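You operate a simulated robot arm through the tools that you are given. There is no shell and no other tool.

Carry out the task below with a simulated robot arm. There is one attempt and no reset: what you move stays moved.

JOB
Clamp mill 5's loose blank, switch the mill on and warm it up.
Fine: shut the flap before you switch on; wait till the window is green.

It is judged by the outcome, as a careful person would: the job done as asked, and still so three seconds after it is handed in. It fails if anything else is knocked over, pushed out of place, dropped, spilled or broken.

ROBOT AND FRAMES
A 7-joint arm with a two-finger parallel gripper, fixed in place. Base frame: the origin is on the floor under the middle of its stand, x ahead of it, y to its left, z up. Lengths are in mm, angles in rad, forces in N, time in s.
It reaches about 1247 mm from its shoulder. Its first joint turns from -2.304 to 2.304 rad. Payload 3.91 kg.
The TCP is the grasp point between the finger pads, 30 mm short of the fingertips. In the tool frame z runs along the fingers and y along their closing line. The gripper opens to 110 mm. The fingers are 20 mm wide and 10 mm thick; the gripper's body (48 by 112 mm) begins 55 mm behind the TCP.
Orientation is that of the tool frame in the base frame, as a unit quaternion [x, y, z, w]. With the fingers straight down and closing along the base's y, the tool's x points along the base's -x, its y along +y and its z along -z.

CONTROLS
- The arm moves only by the tool drive_tool. Its argument "series" is a list of rows, each a list of 7 numbers: the turn, a rotation vector about the tool's x, y, z in rad, then the shift along the tool's x, y, z in mm, then the gripper command, from -1 (shut) to 1 (fully open), values between in proportion. In form: [[rx, ry, rz, dx, dy, dz, jaw], ...]. A call has 1 to 20 rows; each row is the pose to reach, as a shift and turn from the pose commanded when the call began, along the tool's axes at that moment. Rows are played at 5 a second. More than 50 mm and 0.15 rad between two rows, or a gripper value outside its range, and nothing of the call is played. A pose out of reach is approached as far as the arm can. The call stops where the force on the tool passes 90 N (or 10 N more than at its start, if that is more) or the arm is blocked; 0.2 s more then pass. The fingers move at their own pace (about 108 mm/s each) and stop on an object; they squeeze with about 39 N. The grip force told is the motor's: it shows also when the fingers shut on nothing. Time passes only in rows, and 0.2 s behind the last, so rows that repeat a pose let the fingers close. It gives the time, the measured TCP pose, the force on the tool (base axes), the opening and the grip force at its end, in the units of the frame above (readings bear some noise), with the torque about the TCP (base axes, N m) and any sound that the robot's microphone picked up.
- Cameras (640 x 400 px; columns grow to the right, rows downward): "scene" is fixed at [52, 651.2, 1485.6]; the picture's right is [-0.51, -0.86, 0.00], its down [-0.25, 0.15, -0.96] and it looks along [0.82, -0.49, -0.29] (base axes); focal length 330 px, centre (320, 200). "wrist" rides on the gripper at [72, 17, -103] in the tool frame; the picture's right is [-0.23, 0.97, 0.00], its down [-0.76, -0.18, -0.62] and it looks along [-0.61, -0.14, 0.78] (tool axes); focal length 222 px, centre (320, 200). There is no depth. A picture from a camera that has moved, and an enlarged one, comes with that camera's place and axes in the base frame and with its lens.
- grab_frame(camera): a new picture of that camera. It takes no simulated time.
- inspect(camera, box): a new picture of the part [left, top, right, bottom] of that camera's present view, enlarged. It takes no simulated time.
- finish_job(): hands the job in; it is judged then, once.

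Places have to be worked out from the pictures, the camera data and where the tool is seen. Open the gripper and draw the arm clear of the work before you hand the job in, unless the task says otherwise.

The tools are called after "Request:" as a command line: name --pt "numbers of a row" for each row, then --argument value for the rest, lists and objects as JSON in quotes. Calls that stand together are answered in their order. drive_tool: Moves the arm, as the interface text tells. Its arguments: {"type":"object","properties":{"series":{"type":"array","items":{"type":"array","items":{"type":"number"}}}},"required":["series"]} The other tools are called the same way: grab_frame (camera) takes a picture; inspect (camera, box) takes an enlarged picture of a part of a camera's view; finish_job () hands the job in.

At the start:

```text
time: 0.0
tcp_pos: [620.9, 247.5, 1488.4]
orientation: [0.0, 1.0, 0.0, 0.0]
ft_force: [0.1, 0.6, 0.8]
torque: [0.02, 0.02, -0.03]
opening: 109.8
grasp_force: 0.0
```

scene: 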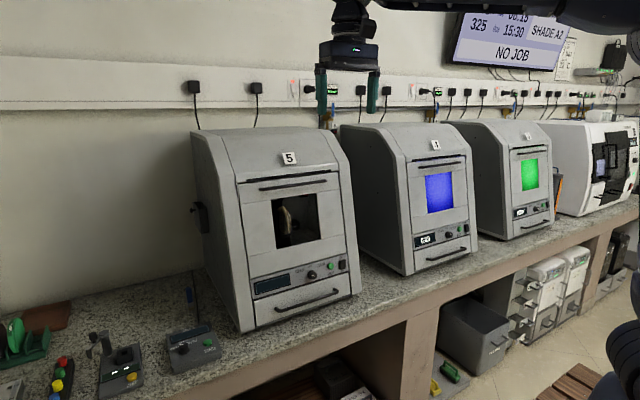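
wrist: 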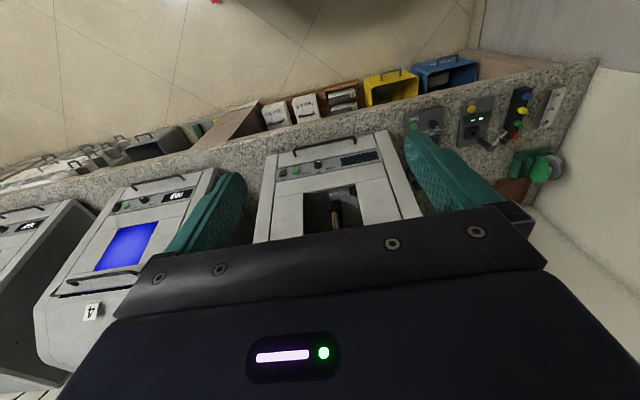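

I'll start by looking closely at mill 5 from the scene camera and the wrist camera.

Request:
inspect --camera "scene" --box '[180, 120, 370, 340]'

Request:
inspect --camera "scene" --box '[235, 160, 365, 320]'

Request:
inspect --camera "scene" --box '[0, 300, 240, 400]'

Request:
inspect --camera "wrist" --box '[240, 120, 430, 250]'

Request:
inspect --camera "scene" --box '[380, 0, 640, 140]'

```text
1.82 times, centred on (275, 230) of scene
camera zoom: at [52.0, 651.2, 1485.6], right [-0.51, -0.86, 0.0], down [-0.25, 0.15, -0.96], along [0.82, -0.49, -0.29], focal length 600 px, centre (402, 146)
```

zoom: 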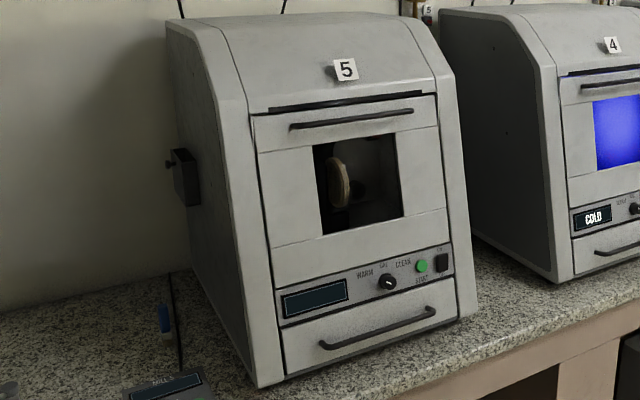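

```text
2.50 times, centred on (300, 240) of scene
camera zoom: at [52.0, 651.2, 1485.6], right [-0.51, -0.86, 0.0], down [-0.25, 0.15, -0.96], along [0.82, -0.49, -0.29], focal length 825 px, centre (370, 100)
```

zoom: 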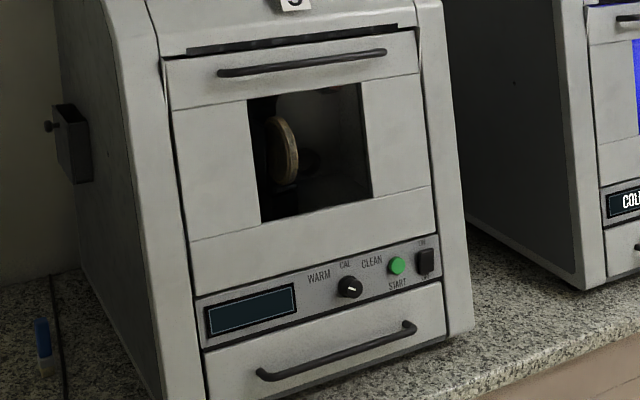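

```text
2.67 times, centred on (120, 350) of scene
camera zoom: at [52.0, 651.2, 1485.6], right [-0.51, -0.86, 0.0], down [-0.25, 0.15, -0.96], along [0.82, -0.49, -0.29], focal length 880 px, centre (853, -200)
```

zoom: 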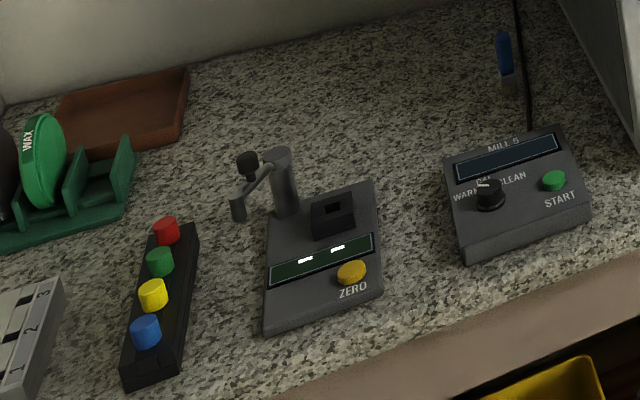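

```text
3.08 times, centred on (335, 185) of wrist
camera zoom: at [548.2, 264.0, 1591.5], right [0.23, 0.97, 0.0], down [0.76, -0.18, 0.62], along [0.61, -0.14, -0.78], focal length 684 px, centre (274, 246)
```

zoom: 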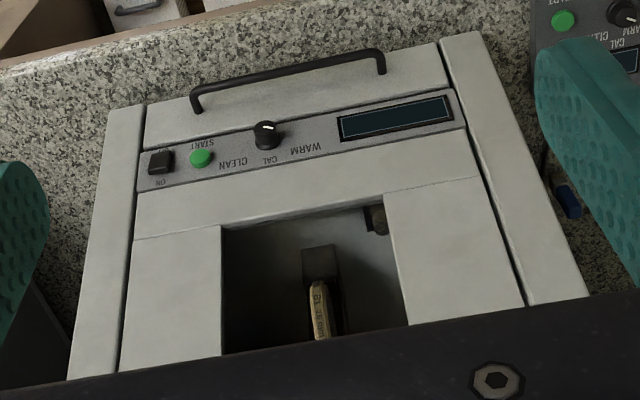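

```text
2.46 times, centred on (510, 70) of scene
camera zoom: at [52.0, 651.2, 1485.6], right [-0.51, -0.86, 0.0], down [-0.25, 0.15, -0.96], along [0.82, -0.49, -0.29], focal length 813 px, centre (-148, 520)
```

zoom: 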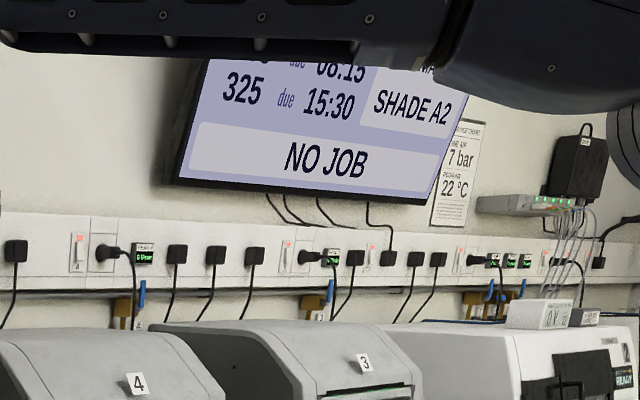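

Let me compare with mills 4 and 3 (which show how a closed flap looks), and study the wall, the side box and the surroundings.

Request:
inspect --camera "scene" --box '[380, 120, 560, 280]'

Request:
inspect --camera "scene" --box '[170, 60, 410, 140]'

Request:
inspect --camera "scene" --box '[260, 180, 330, 260]'

Request:
inspect --camera "scene" --box '[180, 180, 240, 250]'

Request:
inspect --camera "wrist" --box '[30, 160, 250, 340]'

Request:
inspect --camera "scene" --box '[440, 0, 640, 120]'

```text
2.50 times, centred on (470, 200) of scene
camera zoom: at [52.0, 651.2, 1485.6], right [-0.51, -0.86, 0.0], down [-0.25, 0.15, -0.96], along [0.82, -0.49, -0.29], focal length 825 px, centre (-55, 200)
```

zoom: 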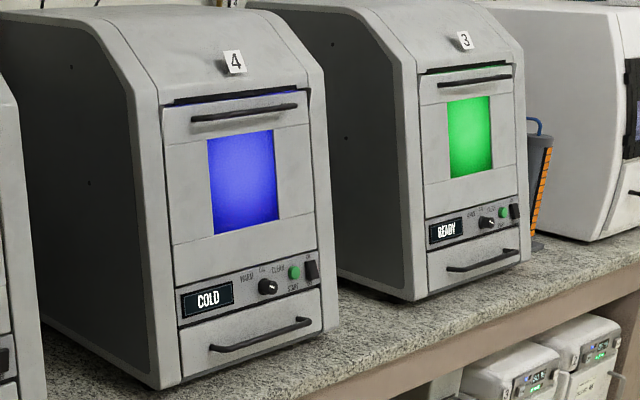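

```text
2.67 times, centred on (290, 100) of scene
camera zoom: at [52.0, 651.2, 1485.6], right [-0.51, -0.86, 0.0], down [-0.25, 0.15, -0.96], along [0.82, -0.49, -0.29], focal length 880 px, centre (400, 467)
```

zoom: 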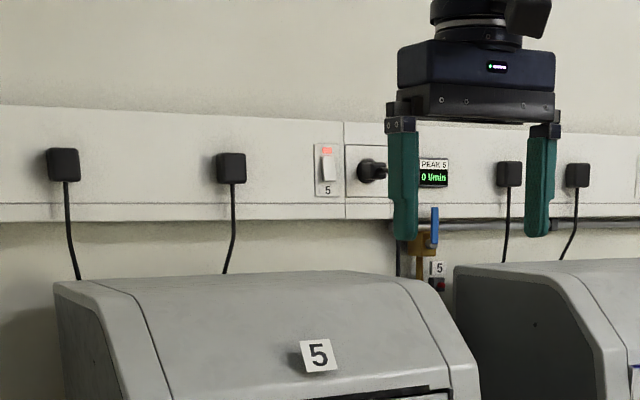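

```text
5.00 times, centred on (295, 220) of scene
camera zoom: at [52.0, 651.2, 1485.6], right [-0.51, -0.86, 0.0], down [-0.25, 0.15, -0.96], along [0.82, -0.49, -0.29], focal length 1651 px, centre (445, 100)
```

zoom: 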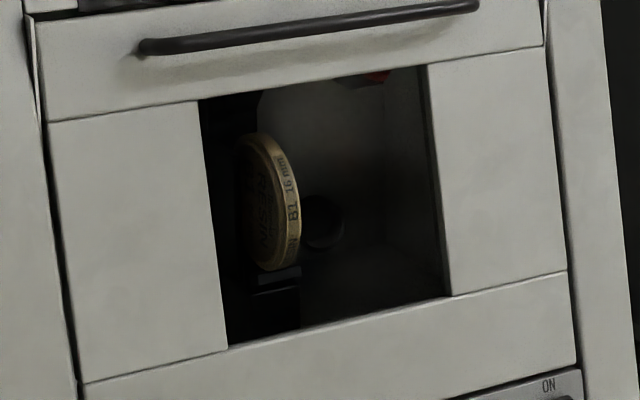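

```text
5.71 times, centred on (210, 215) of scene
camera zoom: at [52.0, 651.2, 1485.6], right [-0.51, -0.86, 0.0], down [-0.25, 0.15, -0.96], along [0.82, -0.49, -0.29], focal length 1886 px, centre (949, 114)
```

zoom: 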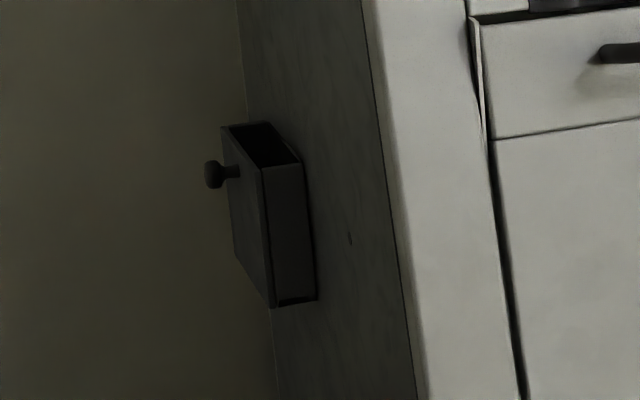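

```text
2.22 times, centred on (140, 250) of wrist
camera zoom: at [548.2, 264.0, 1591.5], right [0.23, 0.97, 0.0], down [0.76, -0.18, 0.62], along [0.61, -0.14, -0.78], focal length 494 px, centre (720, 89)
```

zoom: 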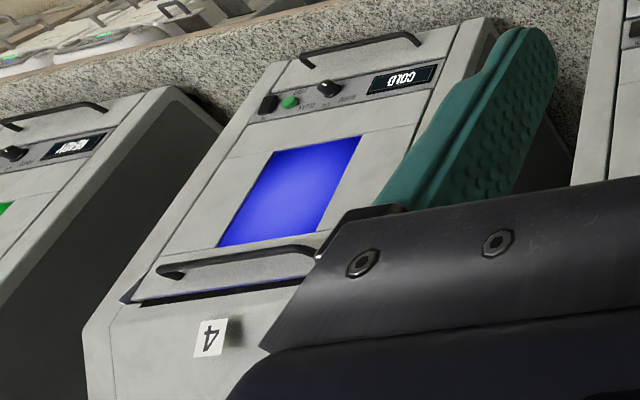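

```text
3.20 times, centred on (540, 60) of scene
camera zoom: at [52.0, 651.2, 1485.6], right [-0.51, -0.86, 0.0], down [-0.25, 0.15, -0.96], along [0.82, -0.49, -0.29], focal length 1056 px, centre (-384, 648)
```

zoom: 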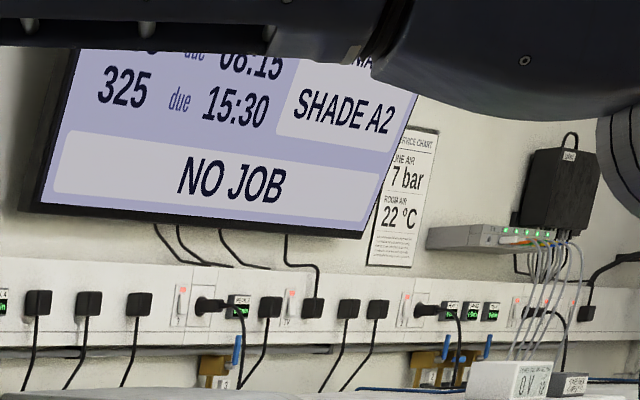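

From the two views I place mill 5's ON switch near (920, 45, 927), START near (925, 88, 926), the knob near (918, 167, 915), the window at y 114–275, z 1030–1178, and the flap handle near (978, 77–312, 1224). I'll lower and tilt the tool, well in front of the mill, to look into the window.

Request:
drive_tool --pt "0 -0.086 0 -7 1 43 1" --pt "0 -0.172 0 -14 2 86 1" --pt "0 -0.258 0 -20 3 129 1" --pt "0 -0.344 0 -27 3 172 1" --pt "0 -0.43 0 -34 4 215 1" --pt "0 -0.516 0 -40 5 258 1" --pt "0 -0.6 0 -47 5 302 1" --pt "0 -0.6 0 -47 5 302 1"

Request:
grab_frame --camera "wrist"

Request:
grab_frame --camera "scene"

```text
time: 1.8
tcp_pos: [670.8, 252.4, 1189.4]
orientation: [0.0, 0.955, 0.0, 0.295]
ft_force: [-1.3, -0.4, -0.3]
torque: [-0.01, -0.03, -0.03]
opening: 110.1
grasp_force: 0.0
```

```text
taken
camera wrist: at [551.4, 269.2, 1232.1], right [0.19, 0.97, 0.13], down [0.28, -0.18, 0.94], along [0.94, -0.14, -0.3], focal length 222 px, centre (320, 200)
```

wrist: 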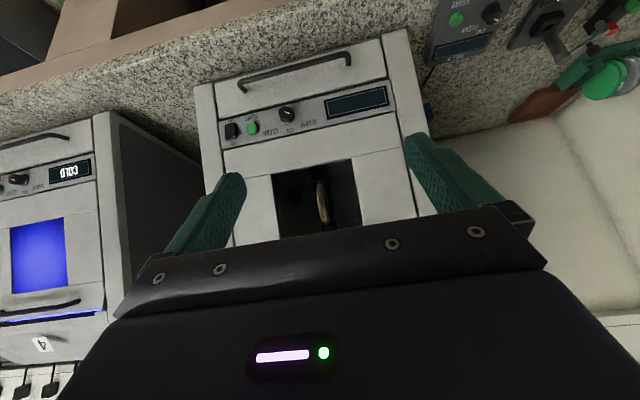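

```text
taken
```

scene: 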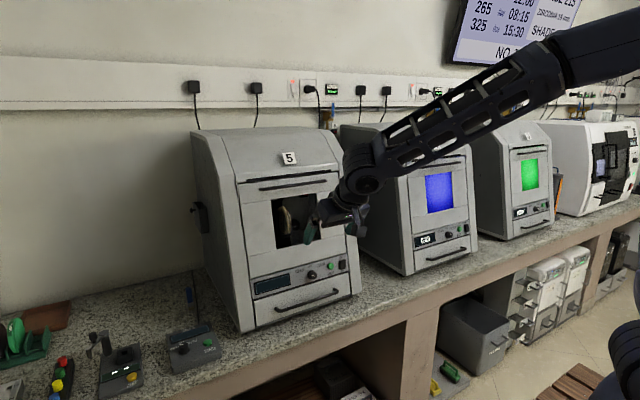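

The arm is clear in front of mill 5. I'll zoom into the window and panel.

Request:
inspect --camera "wrist" --box '[265, 150, 365, 240]'

Request:
inspect --camera "wrist" --box '[200, 40, 430, 160]'

Request:
inspect --camera "wrist" --box '[420, 0, 640, 140]'

Request:
inspect --camera "scene" --box '[280, 60, 400, 140]'

Request:
inspect --camera "scene" --box '[440, 0, 600, 80]'

```text
4.44 times, centred on (315, 195) of wrist
camera zoom: at [551.4, 269.2, 1232.1], right [0.19, 0.97, 0.13], down [0.28, -0.18, 0.94], along [0.94, -0.14, -0.3], focal length 987 px, centre (342, 222)
```

zoom: 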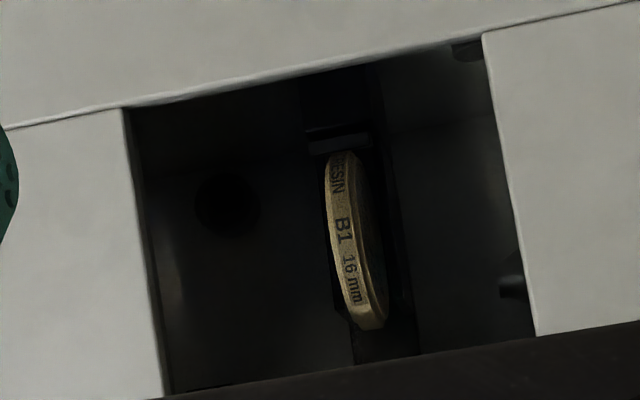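

```text
2.78 times, centred on (315, 100) of wrist
camera zoom: at [551.4, 269.2, 1232.1], right [0.19, 0.97, 0.13], down [0.28, -0.18, 0.94], along [0.94, -0.14, -0.3], focal length 618 px, centre (334, 478)
```

zoom: 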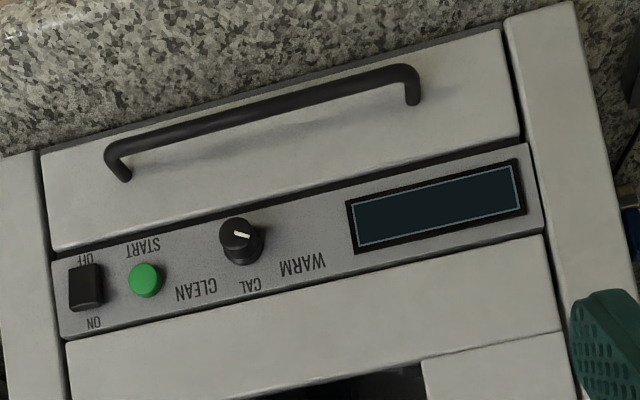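

```text
2.86 times, centred on (530, 70) of wrist
camera zoom: at [551.4, 269.2, 1232.1], right [0.19, 0.97, 0.13], down [0.28, -0.18, 0.94], along [0.94, -0.14, -0.3], focal length 635 px, centre (-280, 571)
```

zoom: 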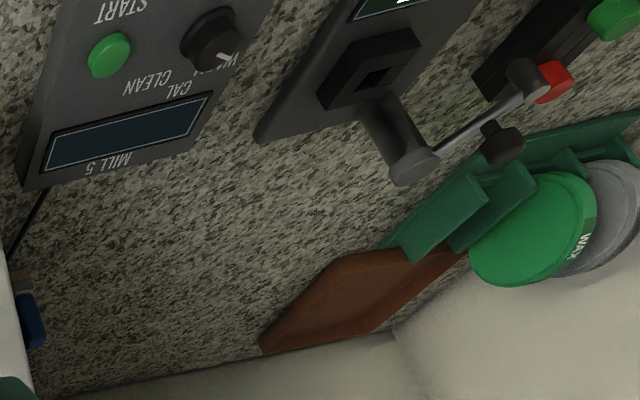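

```text
5.00 times, centred on (340, 100) of scene
camera zoom: at [52.0, 651.2, 1485.6], right [-0.51, -0.86, 0.0], down [-0.25, 0.15, -0.96], along [0.82, -0.49, -0.29], focal length 1651 px, centre (220, 700)
```

zoom: 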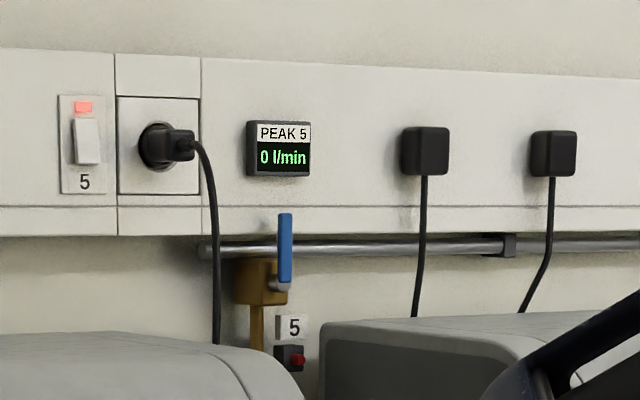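

```text
4.00 times, centred on (520, 40) of scene
camera zoom: at [52.0, 651.2, 1485.6], right [-0.51, -0.86, 0.0], down [-0.25, 0.15, -0.96], along [0.82, -0.49, -0.29], focal length 1320 px, centre (-480, 840)
```

zoom: 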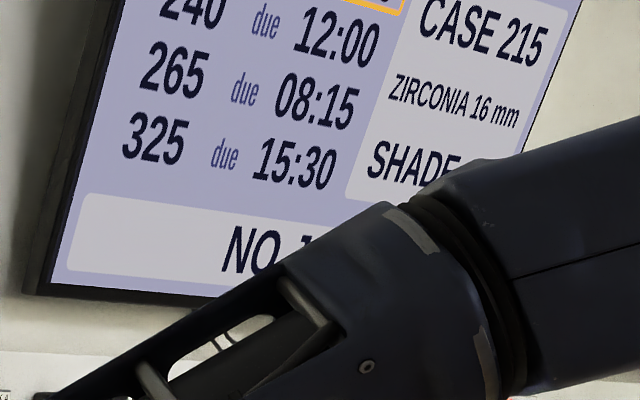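

Blank B1 (16 mm resin) stands edge-on behind the window opening; the rocker says ON toward the top, OFF at the bottom; the dial has WARM / CAL / CLEAN. I'll go up and closer to look at the flap's handle, hinge and the inside from above.

Request:
drive_tool --pt "0 0 0 -39 -8 -11 1" --pt "0 0 0 -78 -16 -22 1" --pt "0 0 0 -116 -24 -33 1" --pt "0 0 0 -155 -31 -44 1" --pt "0 0 0 -194 -39 -55 1" --pt "0 0 0 -232 -47 -66 1" --pt "0 0 0 -270 -54 -76 1"

Request:
grab_frame --camera "wrist"

Request:
grab_frame --camera "scene"

```text
time: 3.4
tcp_pos: [848.0, 194.9, 1401.3]
orientation: [-0.001, 0.955, 0.0, 0.296]
ft_force: [-0.4, 0.3, 0.7]
torque: [-0.02, 0.0, -0.04]
opening: 109.9
grasp_force: 0.0
```

```text
taken
camera wrist: at [729.9, 211.5, 1446.1], right [0.19, 0.97, 0.13], down [0.28, -0.18, 0.94], along [0.94, -0.14, -0.3], focal length 222 px, centre (320, 200)
```

wrist: 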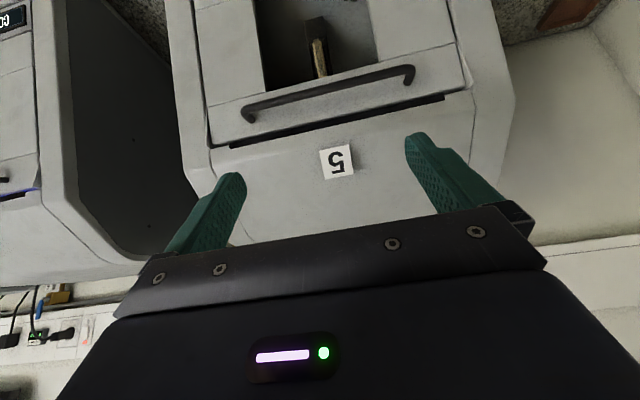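

```text
taken
```

scene: 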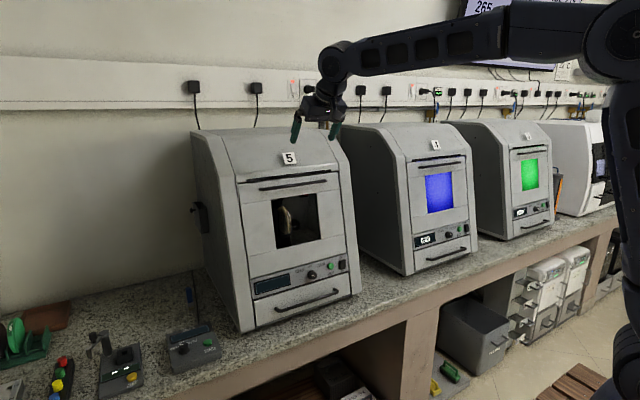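

Request:
inspect --camera "wrist" --box '[200, 0, 480, 160]'

Request:
inspect --camera "wrist" --box '[260, 0, 380, 80]'

Request:
inspect --camera "wrist" --box '[0, 260, 120, 380]'

Request:
inspect --camera "wrist" --box '[200, 70, 300, 150]'

```text
2.29 times, centred on (340, 80) of wrist
camera zoom: at [729.9, 211.5, 1446.1], right [0.19, 0.97, 0.13], down [0.28, -0.18, 0.94], along [0.94, -0.14, -0.3], focal length 508 px, centre (274, 474)
```

zoom: 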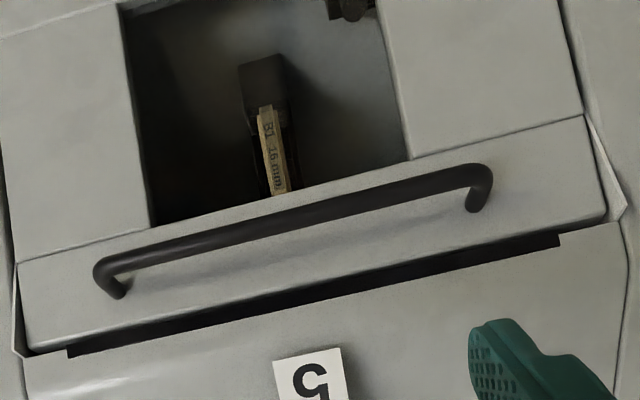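

```text
5.00 times, centred on (320, 40) of wrist
camera zoom: at [729.9, 211.5, 1446.1], right [0.19, 0.97, 0.13], down [0.28, -0.18, 0.94], along [0.94, -0.14, -0.3], focal length 1111 px, centre (320, 1000)
```

zoom: 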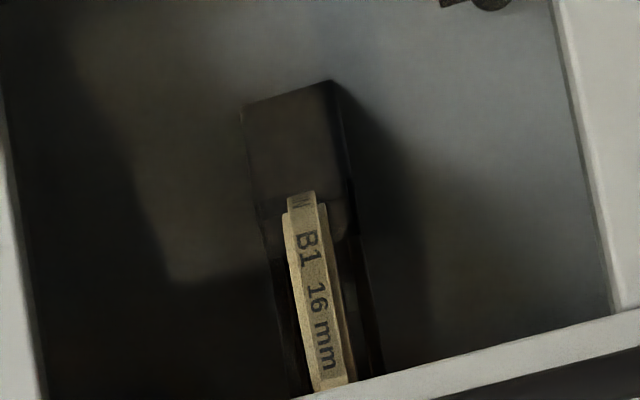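

```text
3.33 times, centred on (60, 320) of wrist
camera zoom: at [729.9, 211.5, 1446.1], right [0.19, 0.97, 0.13], down [0.28, -0.18, 0.94], along [0.94, -0.14, -0.3], focal length 740 px, centre (1187, -200)
```

zoom: 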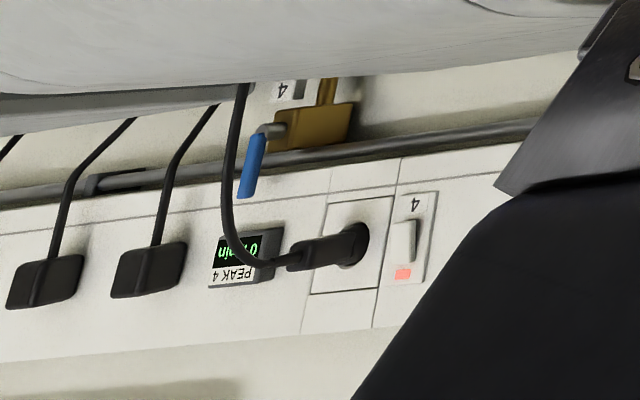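

```text
5.00 times, centred on (250, 110) of wrist
camera zoom: at [729.9, 211.5, 1446.1], right [0.19, 0.97, 0.13], down [0.28, -0.18, 0.94], along [0.94, -0.14, -0.3], focal length 1111 px, centre (670, 650)
```

zoom: 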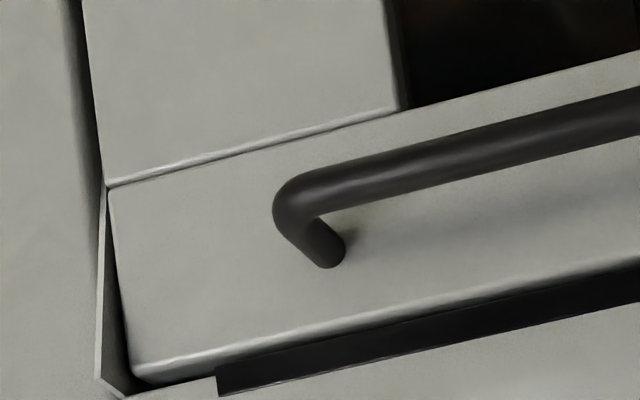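

I want to understand the flap's mechanism, so I'll zoom on the dark strip above the handle, on the left end, and the same parts on mill 4.

Request:
inspect --camera "wrist" --box '[380, 60, 480, 140]'

Request:
inspect --camera "wrist" --box '[0, 120, 60, 220]'

Request:
inspect --camera "scene" --box '[235, 165, 345, 205]'

Request:
inspect --camera "scene" --box '[400, 145, 480, 185]'

Request:
inspect --camera "scene" --box '[240, 235, 360, 300]'

```text
5.00 times, centred on (430, 100) of wrist
camera zoom: at [729.9, 211.5, 1446.1], right [0.19, 0.97, 0.13], down [0.28, -0.18, 0.94], along [0.94, -0.14, -0.3], focal length 1111 px, centre (-230, 700)
```

zoom: 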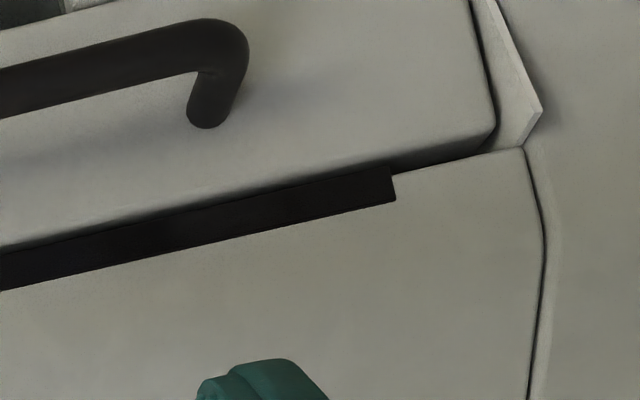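

```text
4.00 times, centred on (30, 170) of wrist
camera zoom: at [729.9, 211.5, 1446.1], right [0.19, 0.97, 0.13], down [0.28, -0.18, 0.94], along [0.94, -0.14, -0.3], focal length 888 px, centre (1480, 320)
```

zoom: 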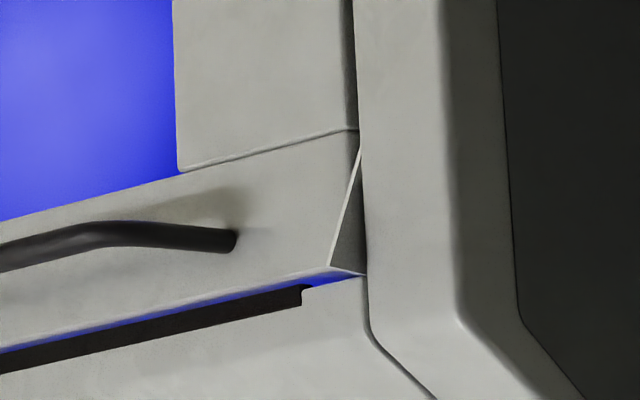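

```text
5.82 times, centred on (290, 185) of scene
camera zoom: at [52.0, 651.2, 1485.6], right [-0.51, -0.86, 0.0], down [-0.25, 0.15, -0.96], along [0.82, -0.49, -0.29], focal length 1921 px, centre (494, 287)
```

zoom: 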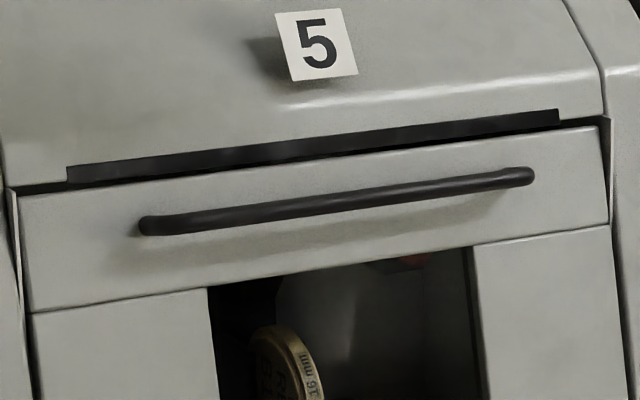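

```text
8.00 times, centred on (440, 165) of scene
camera zoom: at [52.0, 651.2, 1485.6], right [-0.51, -0.86, 0.0], down [-0.25, 0.15, -0.96], along [0.82, -0.49, -0.29], focal length 2641 px, centre (-640, 480)
```

zoom: 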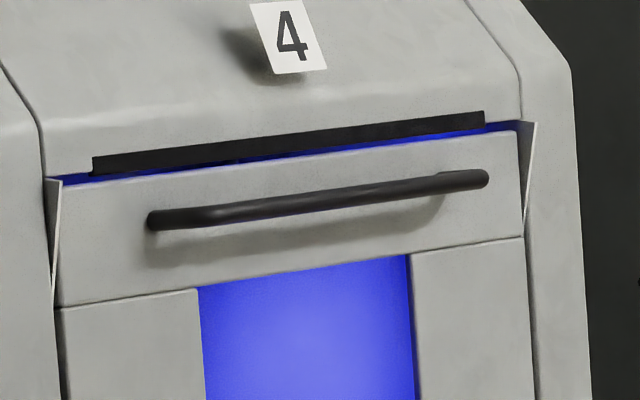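

```text
5.33 times, centred on (300, 268) of scene
camera zoom: at [52.0, 651.2, 1485.6], right [-0.51, -0.86, 0.0], down [-0.25, 0.15, -0.96], along [0.82, -0.49, -0.29], focal length 1761 px, centre (427, -160)
```

zoom: 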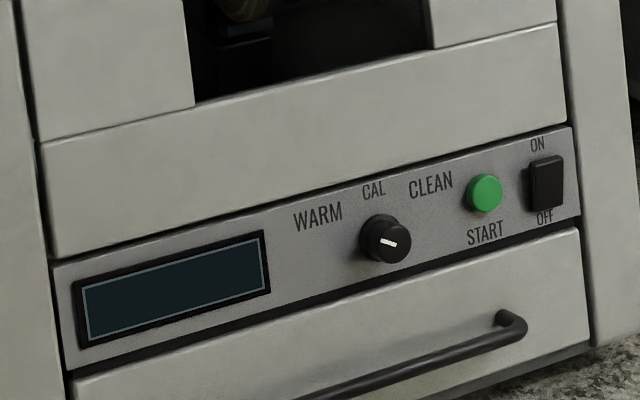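

The flap (with the handle) looks hinged at its bottom, bar at about (962, 85–316, 1227), about 45 mm off the face. I'll back off and turn the fingers forward along the face normal, about 190 mm in front of the handle.

Request:
drive_tool --pt "0 -0.1145 0 21 1 10 1" --pt "0 -0.229 0 42 2 20 1" --pt "0 -0.3435 0 62 3 31 1" --pt "0 -0.458 0 83 4 41 1" --pt "0 -0.5725 0 104 5 51 1" --pt "0 -0.687 0 125 5 61 1" --pt "0 -0.687 0 125 5 61 1"

Request:
grab_frame --camera "wrist"

```text
time: 5.0
tcp_pos: [779.1, 205.7, 1281.0]
orientation: [0.0, 0.8, 0.0, 0.6]
ft_force: [0.2, 1.0, 0.3]
torque: [0.02, 0.01, -0.05]
opening: 109.6
grasp_force: 0.1
```

```text
taken
camera wrist: at [659.3, 222.2, 1239.2], right [0.06, 0.97, 0.22], down [-0.39, -0.18, 0.91], along [0.92, -0.14, 0.36], focal length 222 px, centre (320, 200)
```

wrist: 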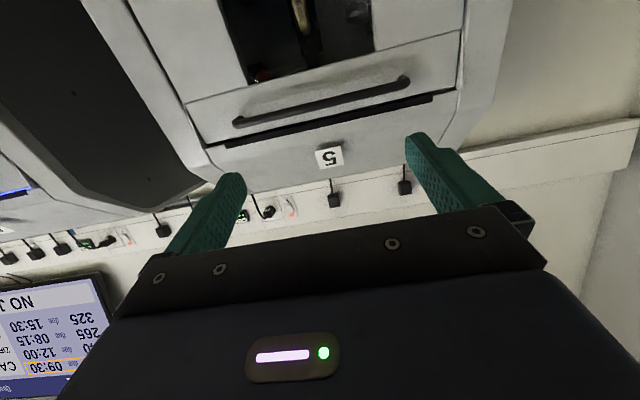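

I can see the interior's upper part and the job board from here; zooming in on both.

Request:
inspect --camera "wrist" --box '[210, 0, 410, 130]'

Request:
inspect --camera "wrist" --box '[230, 0, 390, 90]'

Request:
inspect --camera "wrist" --box '[0, 270, 120, 400]'

```text
3.08 times, centred on (310, 65) of wrist
camera zoom: at [659.3, 222.2, 1239.2], right [0.06, 0.97, 0.22], down [-0.39, -0.18, 0.91], along [0.92, -0.14, 0.36], focal length 684 px, centre (351, 615)
```

zoom: 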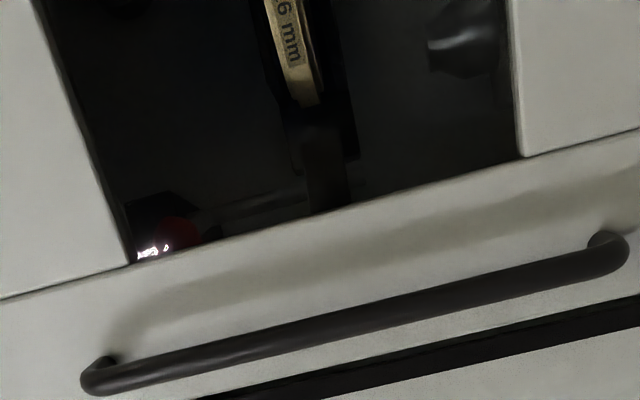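

```text
4.00 times, centred on (310, 45) of wrist
camera zoom: at [659.3, 222.2, 1239.2], right [0.06, 0.97, 0.22], down [-0.39, -0.18, 0.91], along [0.92, -0.14, 0.36], focal length 888 px, centre (360, 820)
```

zoom: 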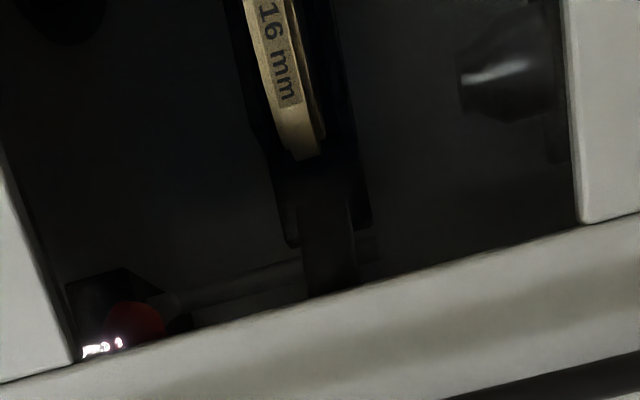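

```text
3.08 times, centred on (60, 335) of wrist
camera zoom: at [659.3, 222.2, 1239.2], right [0.06, 0.97, 0.22], down [-0.39, -0.18, 0.91], along [0.92, -0.14, 0.36], focal length 684 px, centre (1120, -215)
```

zoom: 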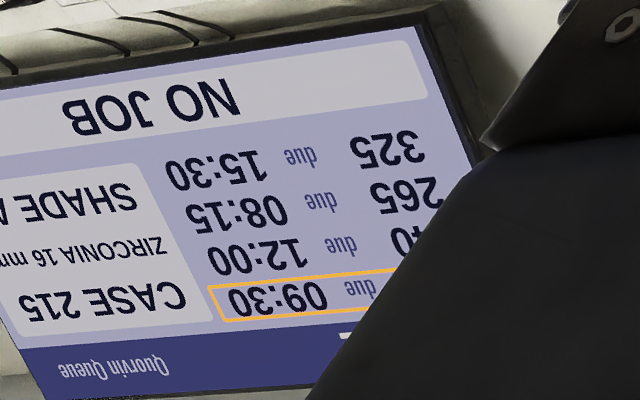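

Inside at the top right there is a clamp lever with a red knob. Now I'll roll the gripper 90° so the jaws close up/down on the horizontal handle bar.

Request:
drive_tool --pt "0 0 0.1428 0 0 0 1" --pt "0 0 0.2856 0 0 0 1" --pt "0 0 0.4284 0 0 0 1" --pt "0 0 0.5712 0 0 0 1" --pt "0 0 0.714 0 0 0 1" --pt "0 0 0.8568 0 0 0 1" --pt "0 0 0.9996 0 0 0 1" --pt "0 0 1.1424 0 0 0 1" --pt "0 0 1.2852 0 0 0 1" --pt "0 0 1.428 0 0 0 1" --pt "0 0 1.5708 0 0 0 1" --pt "0 0 1.5708 0 0 0 1"

Request:
grab_frame --camera "wrist"

Request:
grab_frame --camera "scene"

```text
time: 7.6
tcp_pos: [779.9, 202.6, 1281.7]
orientation: [0.567, 0.565, 0.424, 0.424]
ft_force: [-0.4, 0.2, -0.4]
torque: [-0.01, 0.02, -0.02]
opening: 110.0
grasp_force: 0.0
out of reach, approached as far as the arm can: row 6
```

```text
taken
camera wrist: at [685.4, 275.5, 1325.8], right [0.27, -0.23, 0.93], down [-0.65, -0.76, 0.0], along [0.71, -0.61, -0.36], focal length 222 px, centre (320, 200)
```

wrist: 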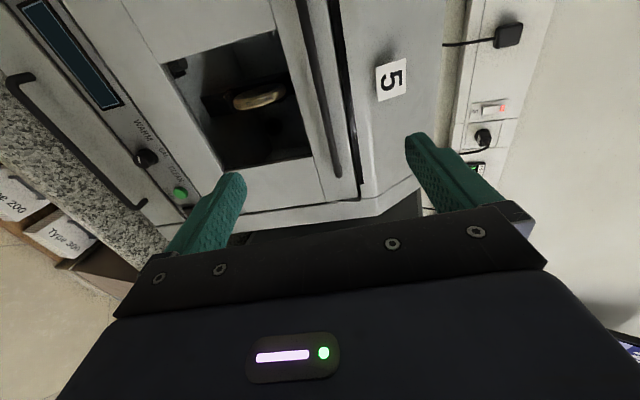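

```text
taken
```

scene: 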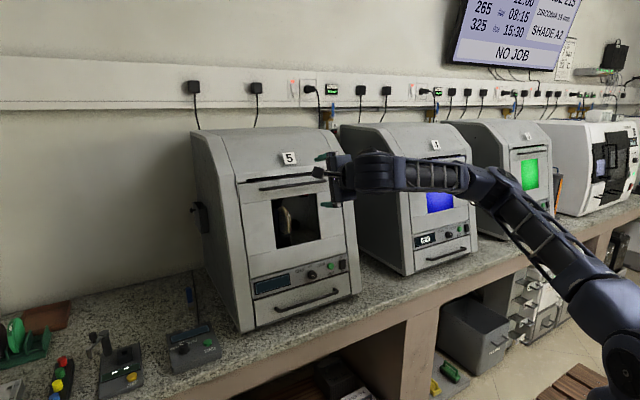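

The roll worked. Let me look through the window from this side angle before approaching.

Request:
inspect --camera "wrist" --box '[150, 30, 320, 175]'

Request:
inspect --camera "wrist" --box '[100, 110, 220, 220]'

Request:
inspect --camera "wrist" --box '[280, 0, 400, 215]'

```text
2.76 times, centred on (235, 102) of wrist
camera zoom: at [685.4, 275.5, 1325.8], right [0.27, -0.23, 0.93], down [-0.65, -0.76, 0.0], along [0.71, -0.61, -0.36], focal length 613 px, centre (554, 469)
```

zoom: 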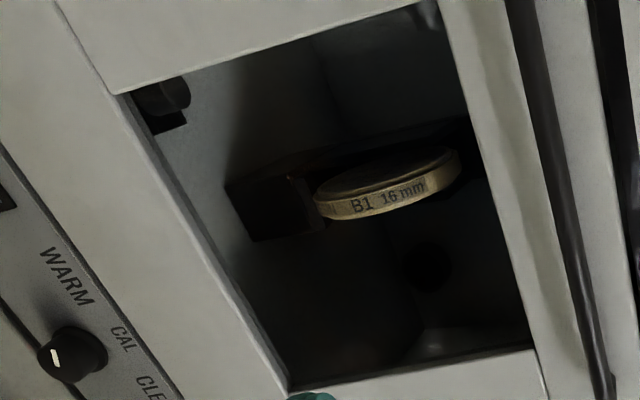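

```text
3.64 times, centred on (160, 165) of wrist
camera zoom: at [685.4, 275.5, 1325.8], right [0.27, -0.23, 0.93], down [-0.65, -0.76, 0.0], along [0.71, -0.61, -0.36], focal length 808 px, centre (902, 327)
```

zoom: 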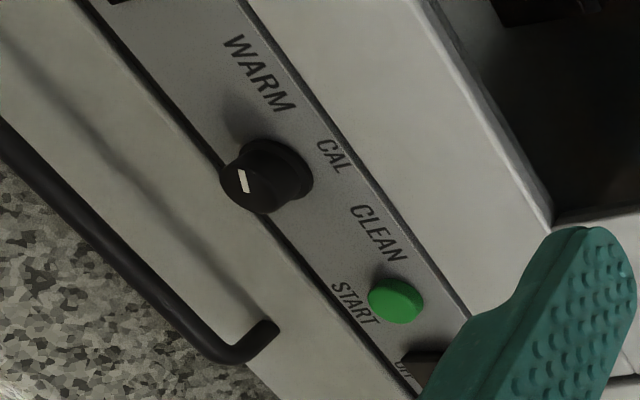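

```text
1.86 times, centred on (340, 108) of wrist
camera zoom: at [685.4, 275.5, 1325.8], right [0.27, -0.23, 0.93], down [-0.65, -0.76, 0.0], along [0.71, -0.61, -0.36], focal length 413 px, centre (283, 372)
```

zoom: 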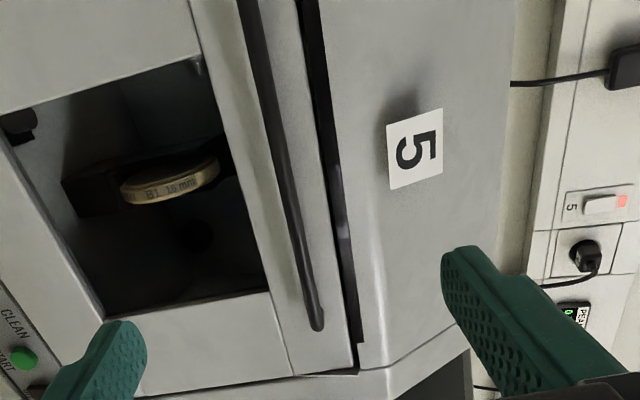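

The dial's pointer appears to lie toward WARM (I'll verify later). I'll narrow the jaws to about 60 mm and advance 110 mm toward the handle bar, then check.

Request:
drive_tool --pt "0 0 0 0 0 30 0.1" --pt "0 0 0 0 0 60 0.1" --pt "0 0 0 0 0 90 0.1" --pt "0 0 0 0 0 110 0.1" --pt "0 0 0 0 0 110 0.1"

Request:
grab_frame --camera "wrist"

Request:
inspect --camera "scene" --box '[220, 120, 400, 240]'

```text
time: 8.8
tcp_pos: [884.2, 202.6, 1250.2]
orientation: [0.566, 0.566, 0.424, 0.424]
ft_force: [-0.2, -0.1, -0.5]
torque: [-0.01, 0.0, -0.03]
opening: 60.4
grasp_force: 0.1
```

```text
taken
camera wrist: at [789.8, 274.8, 1294.7], right [0.27, -0.23, 0.94], down [-0.65, -0.76, 0.0], along [0.71, -0.61, -0.35], focal length 222 px, centre (320, 200)
```

wrist: 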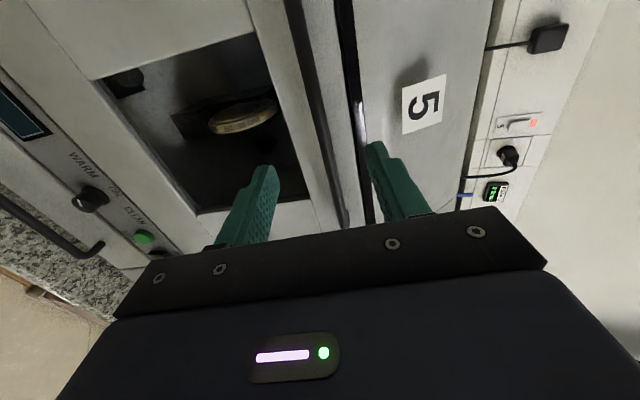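

```text
3.33 times, centred on (310, 180) of scene
camera zoom: at [52.0, 651.2, 1485.6], right [-0.51, -0.86, 0.0], down [-0.25, 0.15, -0.96], along [0.82, -0.49, -0.29], focal length 1100 px, centre (353, 267)
```

zoom: 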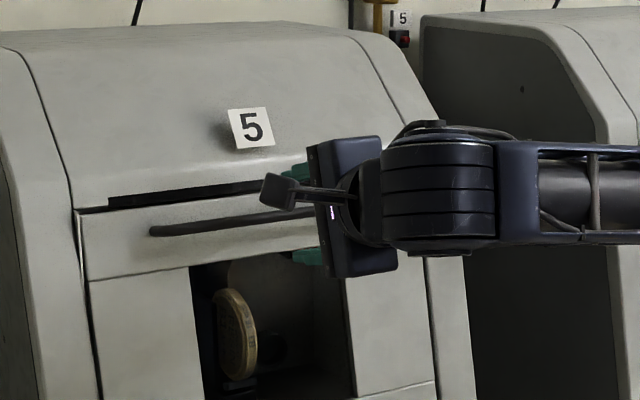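

The bar lies between the two fingers, near the middle. I'll advance the rest (70 mm) and close on it.

Request:
drive_tool --pt "0 0 0 0 0 20 0.1" --pt "0 0 0 0 0 40 0.1" --pt "0 0 0 0 0 56 0.1" --pt "0 0 0 0 0 70 0.1" --pt "0 0 0 0 0 70 0.1"

Request:
grab_frame --camera "wrist"

Request:
inspect --camera "scene" --box '[220, 120, 400, 240]'

```text
time: 10.0
tcp_pos: [952.5, 201.8, 1231.4]
orientation: [0.565, 0.565, 0.425, 0.424]
ft_force: [-21.9, -8.9, 2.6]
torque: [0.24, -0.7, -0.28]
opening: 58.5
grasp_force: 0.0
```

```text
taken
camera wrist: at [856.8, 274.4, 1276.3], right [0.27, -0.23, 0.94], down [-0.65, -0.76, 0.0], along [0.71, -0.61, -0.35], focal length 222 px, centre (320, 200)
```

wrist: 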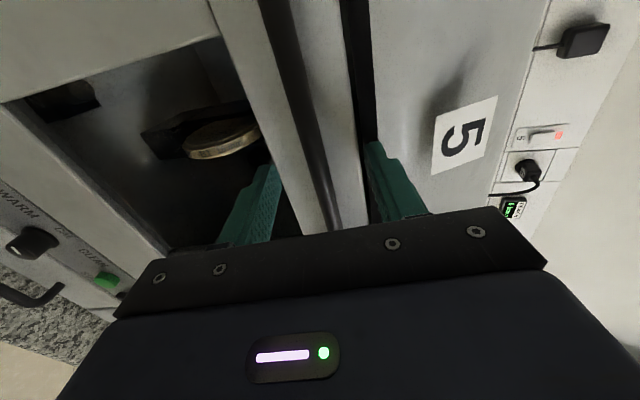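

```text
3.33 times, centred on (310, 180) of scene
camera zoom: at [52.0, 651.2, 1485.6], right [-0.51, -0.86, 0.0], down [-0.25, 0.15, -0.96], along [0.82, -0.49, -0.29], focal length 1100 px, centre (353, 267)
```

zoom: 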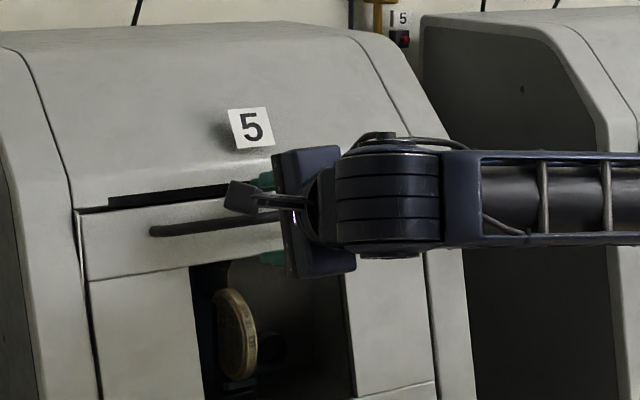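

A 22 N push shows a fingertip touching the front, so I back off about 7 mm and close on the bar.

Request:
drive_tool --pt "0 0 0 0 0 -7 0.1" --pt "0 0 0 0 0 -7 -0.4" --pt "0 0 0 0 0 -7 -1" --pt "0 0 0 0 0 -7 -1" --pt "0 0 0 0 0 -7 -1"

Request:
grab_frame --camera "wrist"

Request:
inspect --camera "scene" --box '[220, 120, 400, 240]'

```text
time: 11.2
tcp_pos: [945.5, 202.8, 1234.4]
orientation: [0.565, 0.565, 0.425, 0.425]
ft_force: [9.6, 2.9, 37.5]
torque: [-0.15, -0.4, -0.06]
opening: 10.8
grasp_force: 45.1
```

```text
taken
camera wrist: at [850.8, 275.1, 1279.7], right [0.27, -0.23, 0.94], down [-0.65, -0.76, 0.0], along [0.71, -0.61, -0.35], focal length 222 px, centre (320, 200)
```

wrist: 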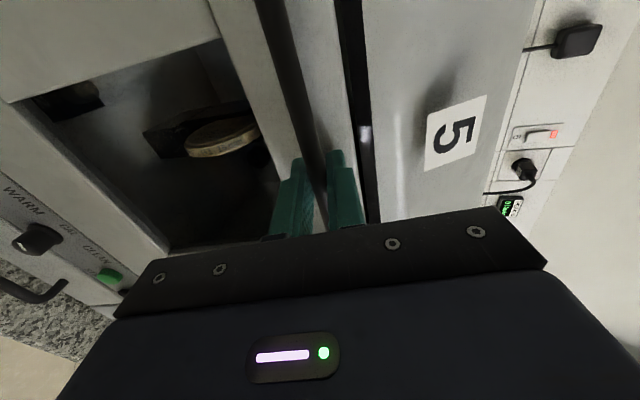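

```text
3.33 times, centred on (310, 180) of scene
camera zoom: at [52.0, 651.2, 1485.6], right [-0.51, -0.86, 0.0], down [-0.25, 0.15, -0.96], along [0.82, -0.49, -0.29], focal length 1100 px, centre (353, 267)
```

zoom: 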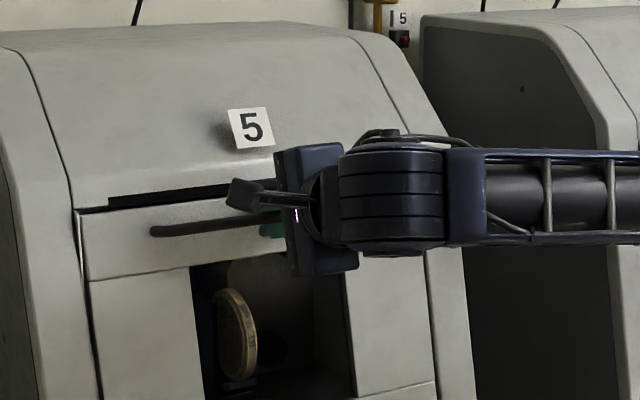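

The bar is gripped (10.8 mm). A 37 N upward force says the bar sits slightly above my centre line, so I ease the tool up 3 mm to relieve it.

Request:
drive_tool --pt "0 0 0 0 1.5 0 -1" --pt "0 0 0 0 3 0 -1" --pt "0 0 0 0 3 0 -1"

```text
time: 12.0
tcp_pos: [946.0, 203.6, 1234.1]
orientation: [0.566, 0.566, 0.424, 0.424]
ft_force: [-1.9, -2.3, 25.7]
torque: [0.24, -0.12, 0.85]
opening: 10.9
grasp_force: 44.9
```

Stiffness is about 4 N/mm; 6 mm more should null it. Then I'll make a small test pull outward of 12 mm.

Request:
drive_tool --pt "0 0 0 0 3 0 -1" --pt "0 0 0 0 6 0 -1" --pt "0 0 0 0 6 0 -1" --pt "0 0 0 0 6 -4 -1" --pt "0 0 0 0 6 -8 -1" --pt "0 0 0 0 6 -12 -1" --pt "0 0 0 0 6 -12 -1"

Request:
inspect --camera "scene" --box '[220, 120, 400, 240]'

Request:
grab_frame --camera "wrist"

```text
time: 13.6
tcp_pos: [939.2, 202.5, 1236.4]
orientation: [0.568, 0.568, 0.419, 0.423]
ft_force: [-0.6, -8.7, -88.8]
torque: [0.05, 0.57, -0.26]
opening: 10.8
grasp_force: 45.2
```

```text
3.33 times, centred on (310, 180) of scene
camera zoom: at [52.0, 651.2, 1485.6], right [-0.51, -0.86, 0.0], down [-0.25, 0.15, -0.96], along [0.82, -0.49, -0.29], focal length 1100 px, centre (353, 267)
```

zoom: 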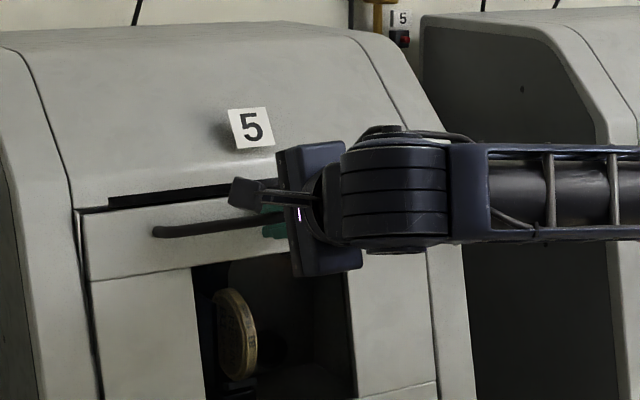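

```text
taken
camera wrist: at [845.4, 275.8, 1281.6], right [0.28, -0.22, 0.93], down [-0.65, -0.76, 0.02], along [0.7, -0.61, -0.36], focal length 222 px, centre (320, 200)
```

wrist: 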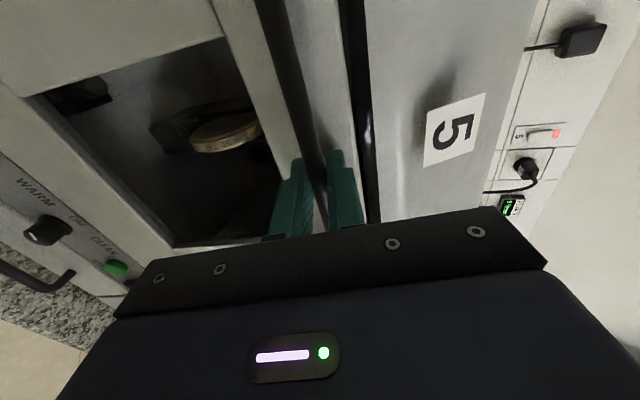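

The flap gives way outward freely (no x force) but I was pulling 8 mm too high (−89 N in z). That fits a bottom hinge near (938, 957). I'll drop to the bar's arc and open about 10°.

Request:
drive_tool --pt "0 0 0 0 -5 1.4 -1" --pt "0 0 0 0 -9.3 2.7 -1" --pt "0 0 0 0 -11.1 -4.2 -1" --pt "0 0 0 0 -12.9 -10.8 -1" --pt "0 0 0 0 -16.8 -22.3 -1" --pt "0 0 0 0 -20.8 -33.3 -1" --pt "0 0 0 0 -20.8 -33.3 -1"

Request:
inspect --camera "scene" --box '[220, 120, 400, 300]'

Request:
grab_frame --camera "wrist"

```text
time: 15.2
tcp_pos: [896.7, 204.3, 1236.3]
orientation: [0.565, 0.566, 0.425, 0.424]
ft_force: [5.5, -9.6, -3.3]
torque: [0.13, -0.02, 1.01]
opening: 10.7
grasp_force: 45.5
```

```text
2.22 times, centred on (310, 210) of scene
camera zoom: at [52.0, 651.2, 1485.6], right [-0.51, -0.86, 0.0], down [-0.25, 0.15, -0.96], along [0.82, -0.49, -0.29], focal length 734 px, centre (342, 178)
```

zoom: 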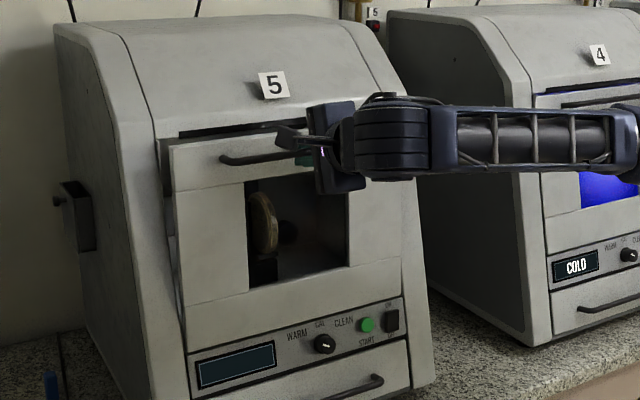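

```text
taken
camera wrist: at [802.3, 275.5, 1280.0], right [0.27, -0.23, 0.94], down [-0.65, -0.76, 0.0], along [0.71, -0.61, -0.35], focal length 222 px, centre (320, 200)
```

wrist: 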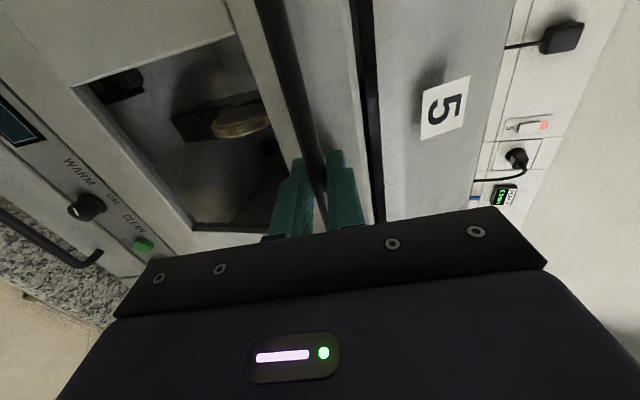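

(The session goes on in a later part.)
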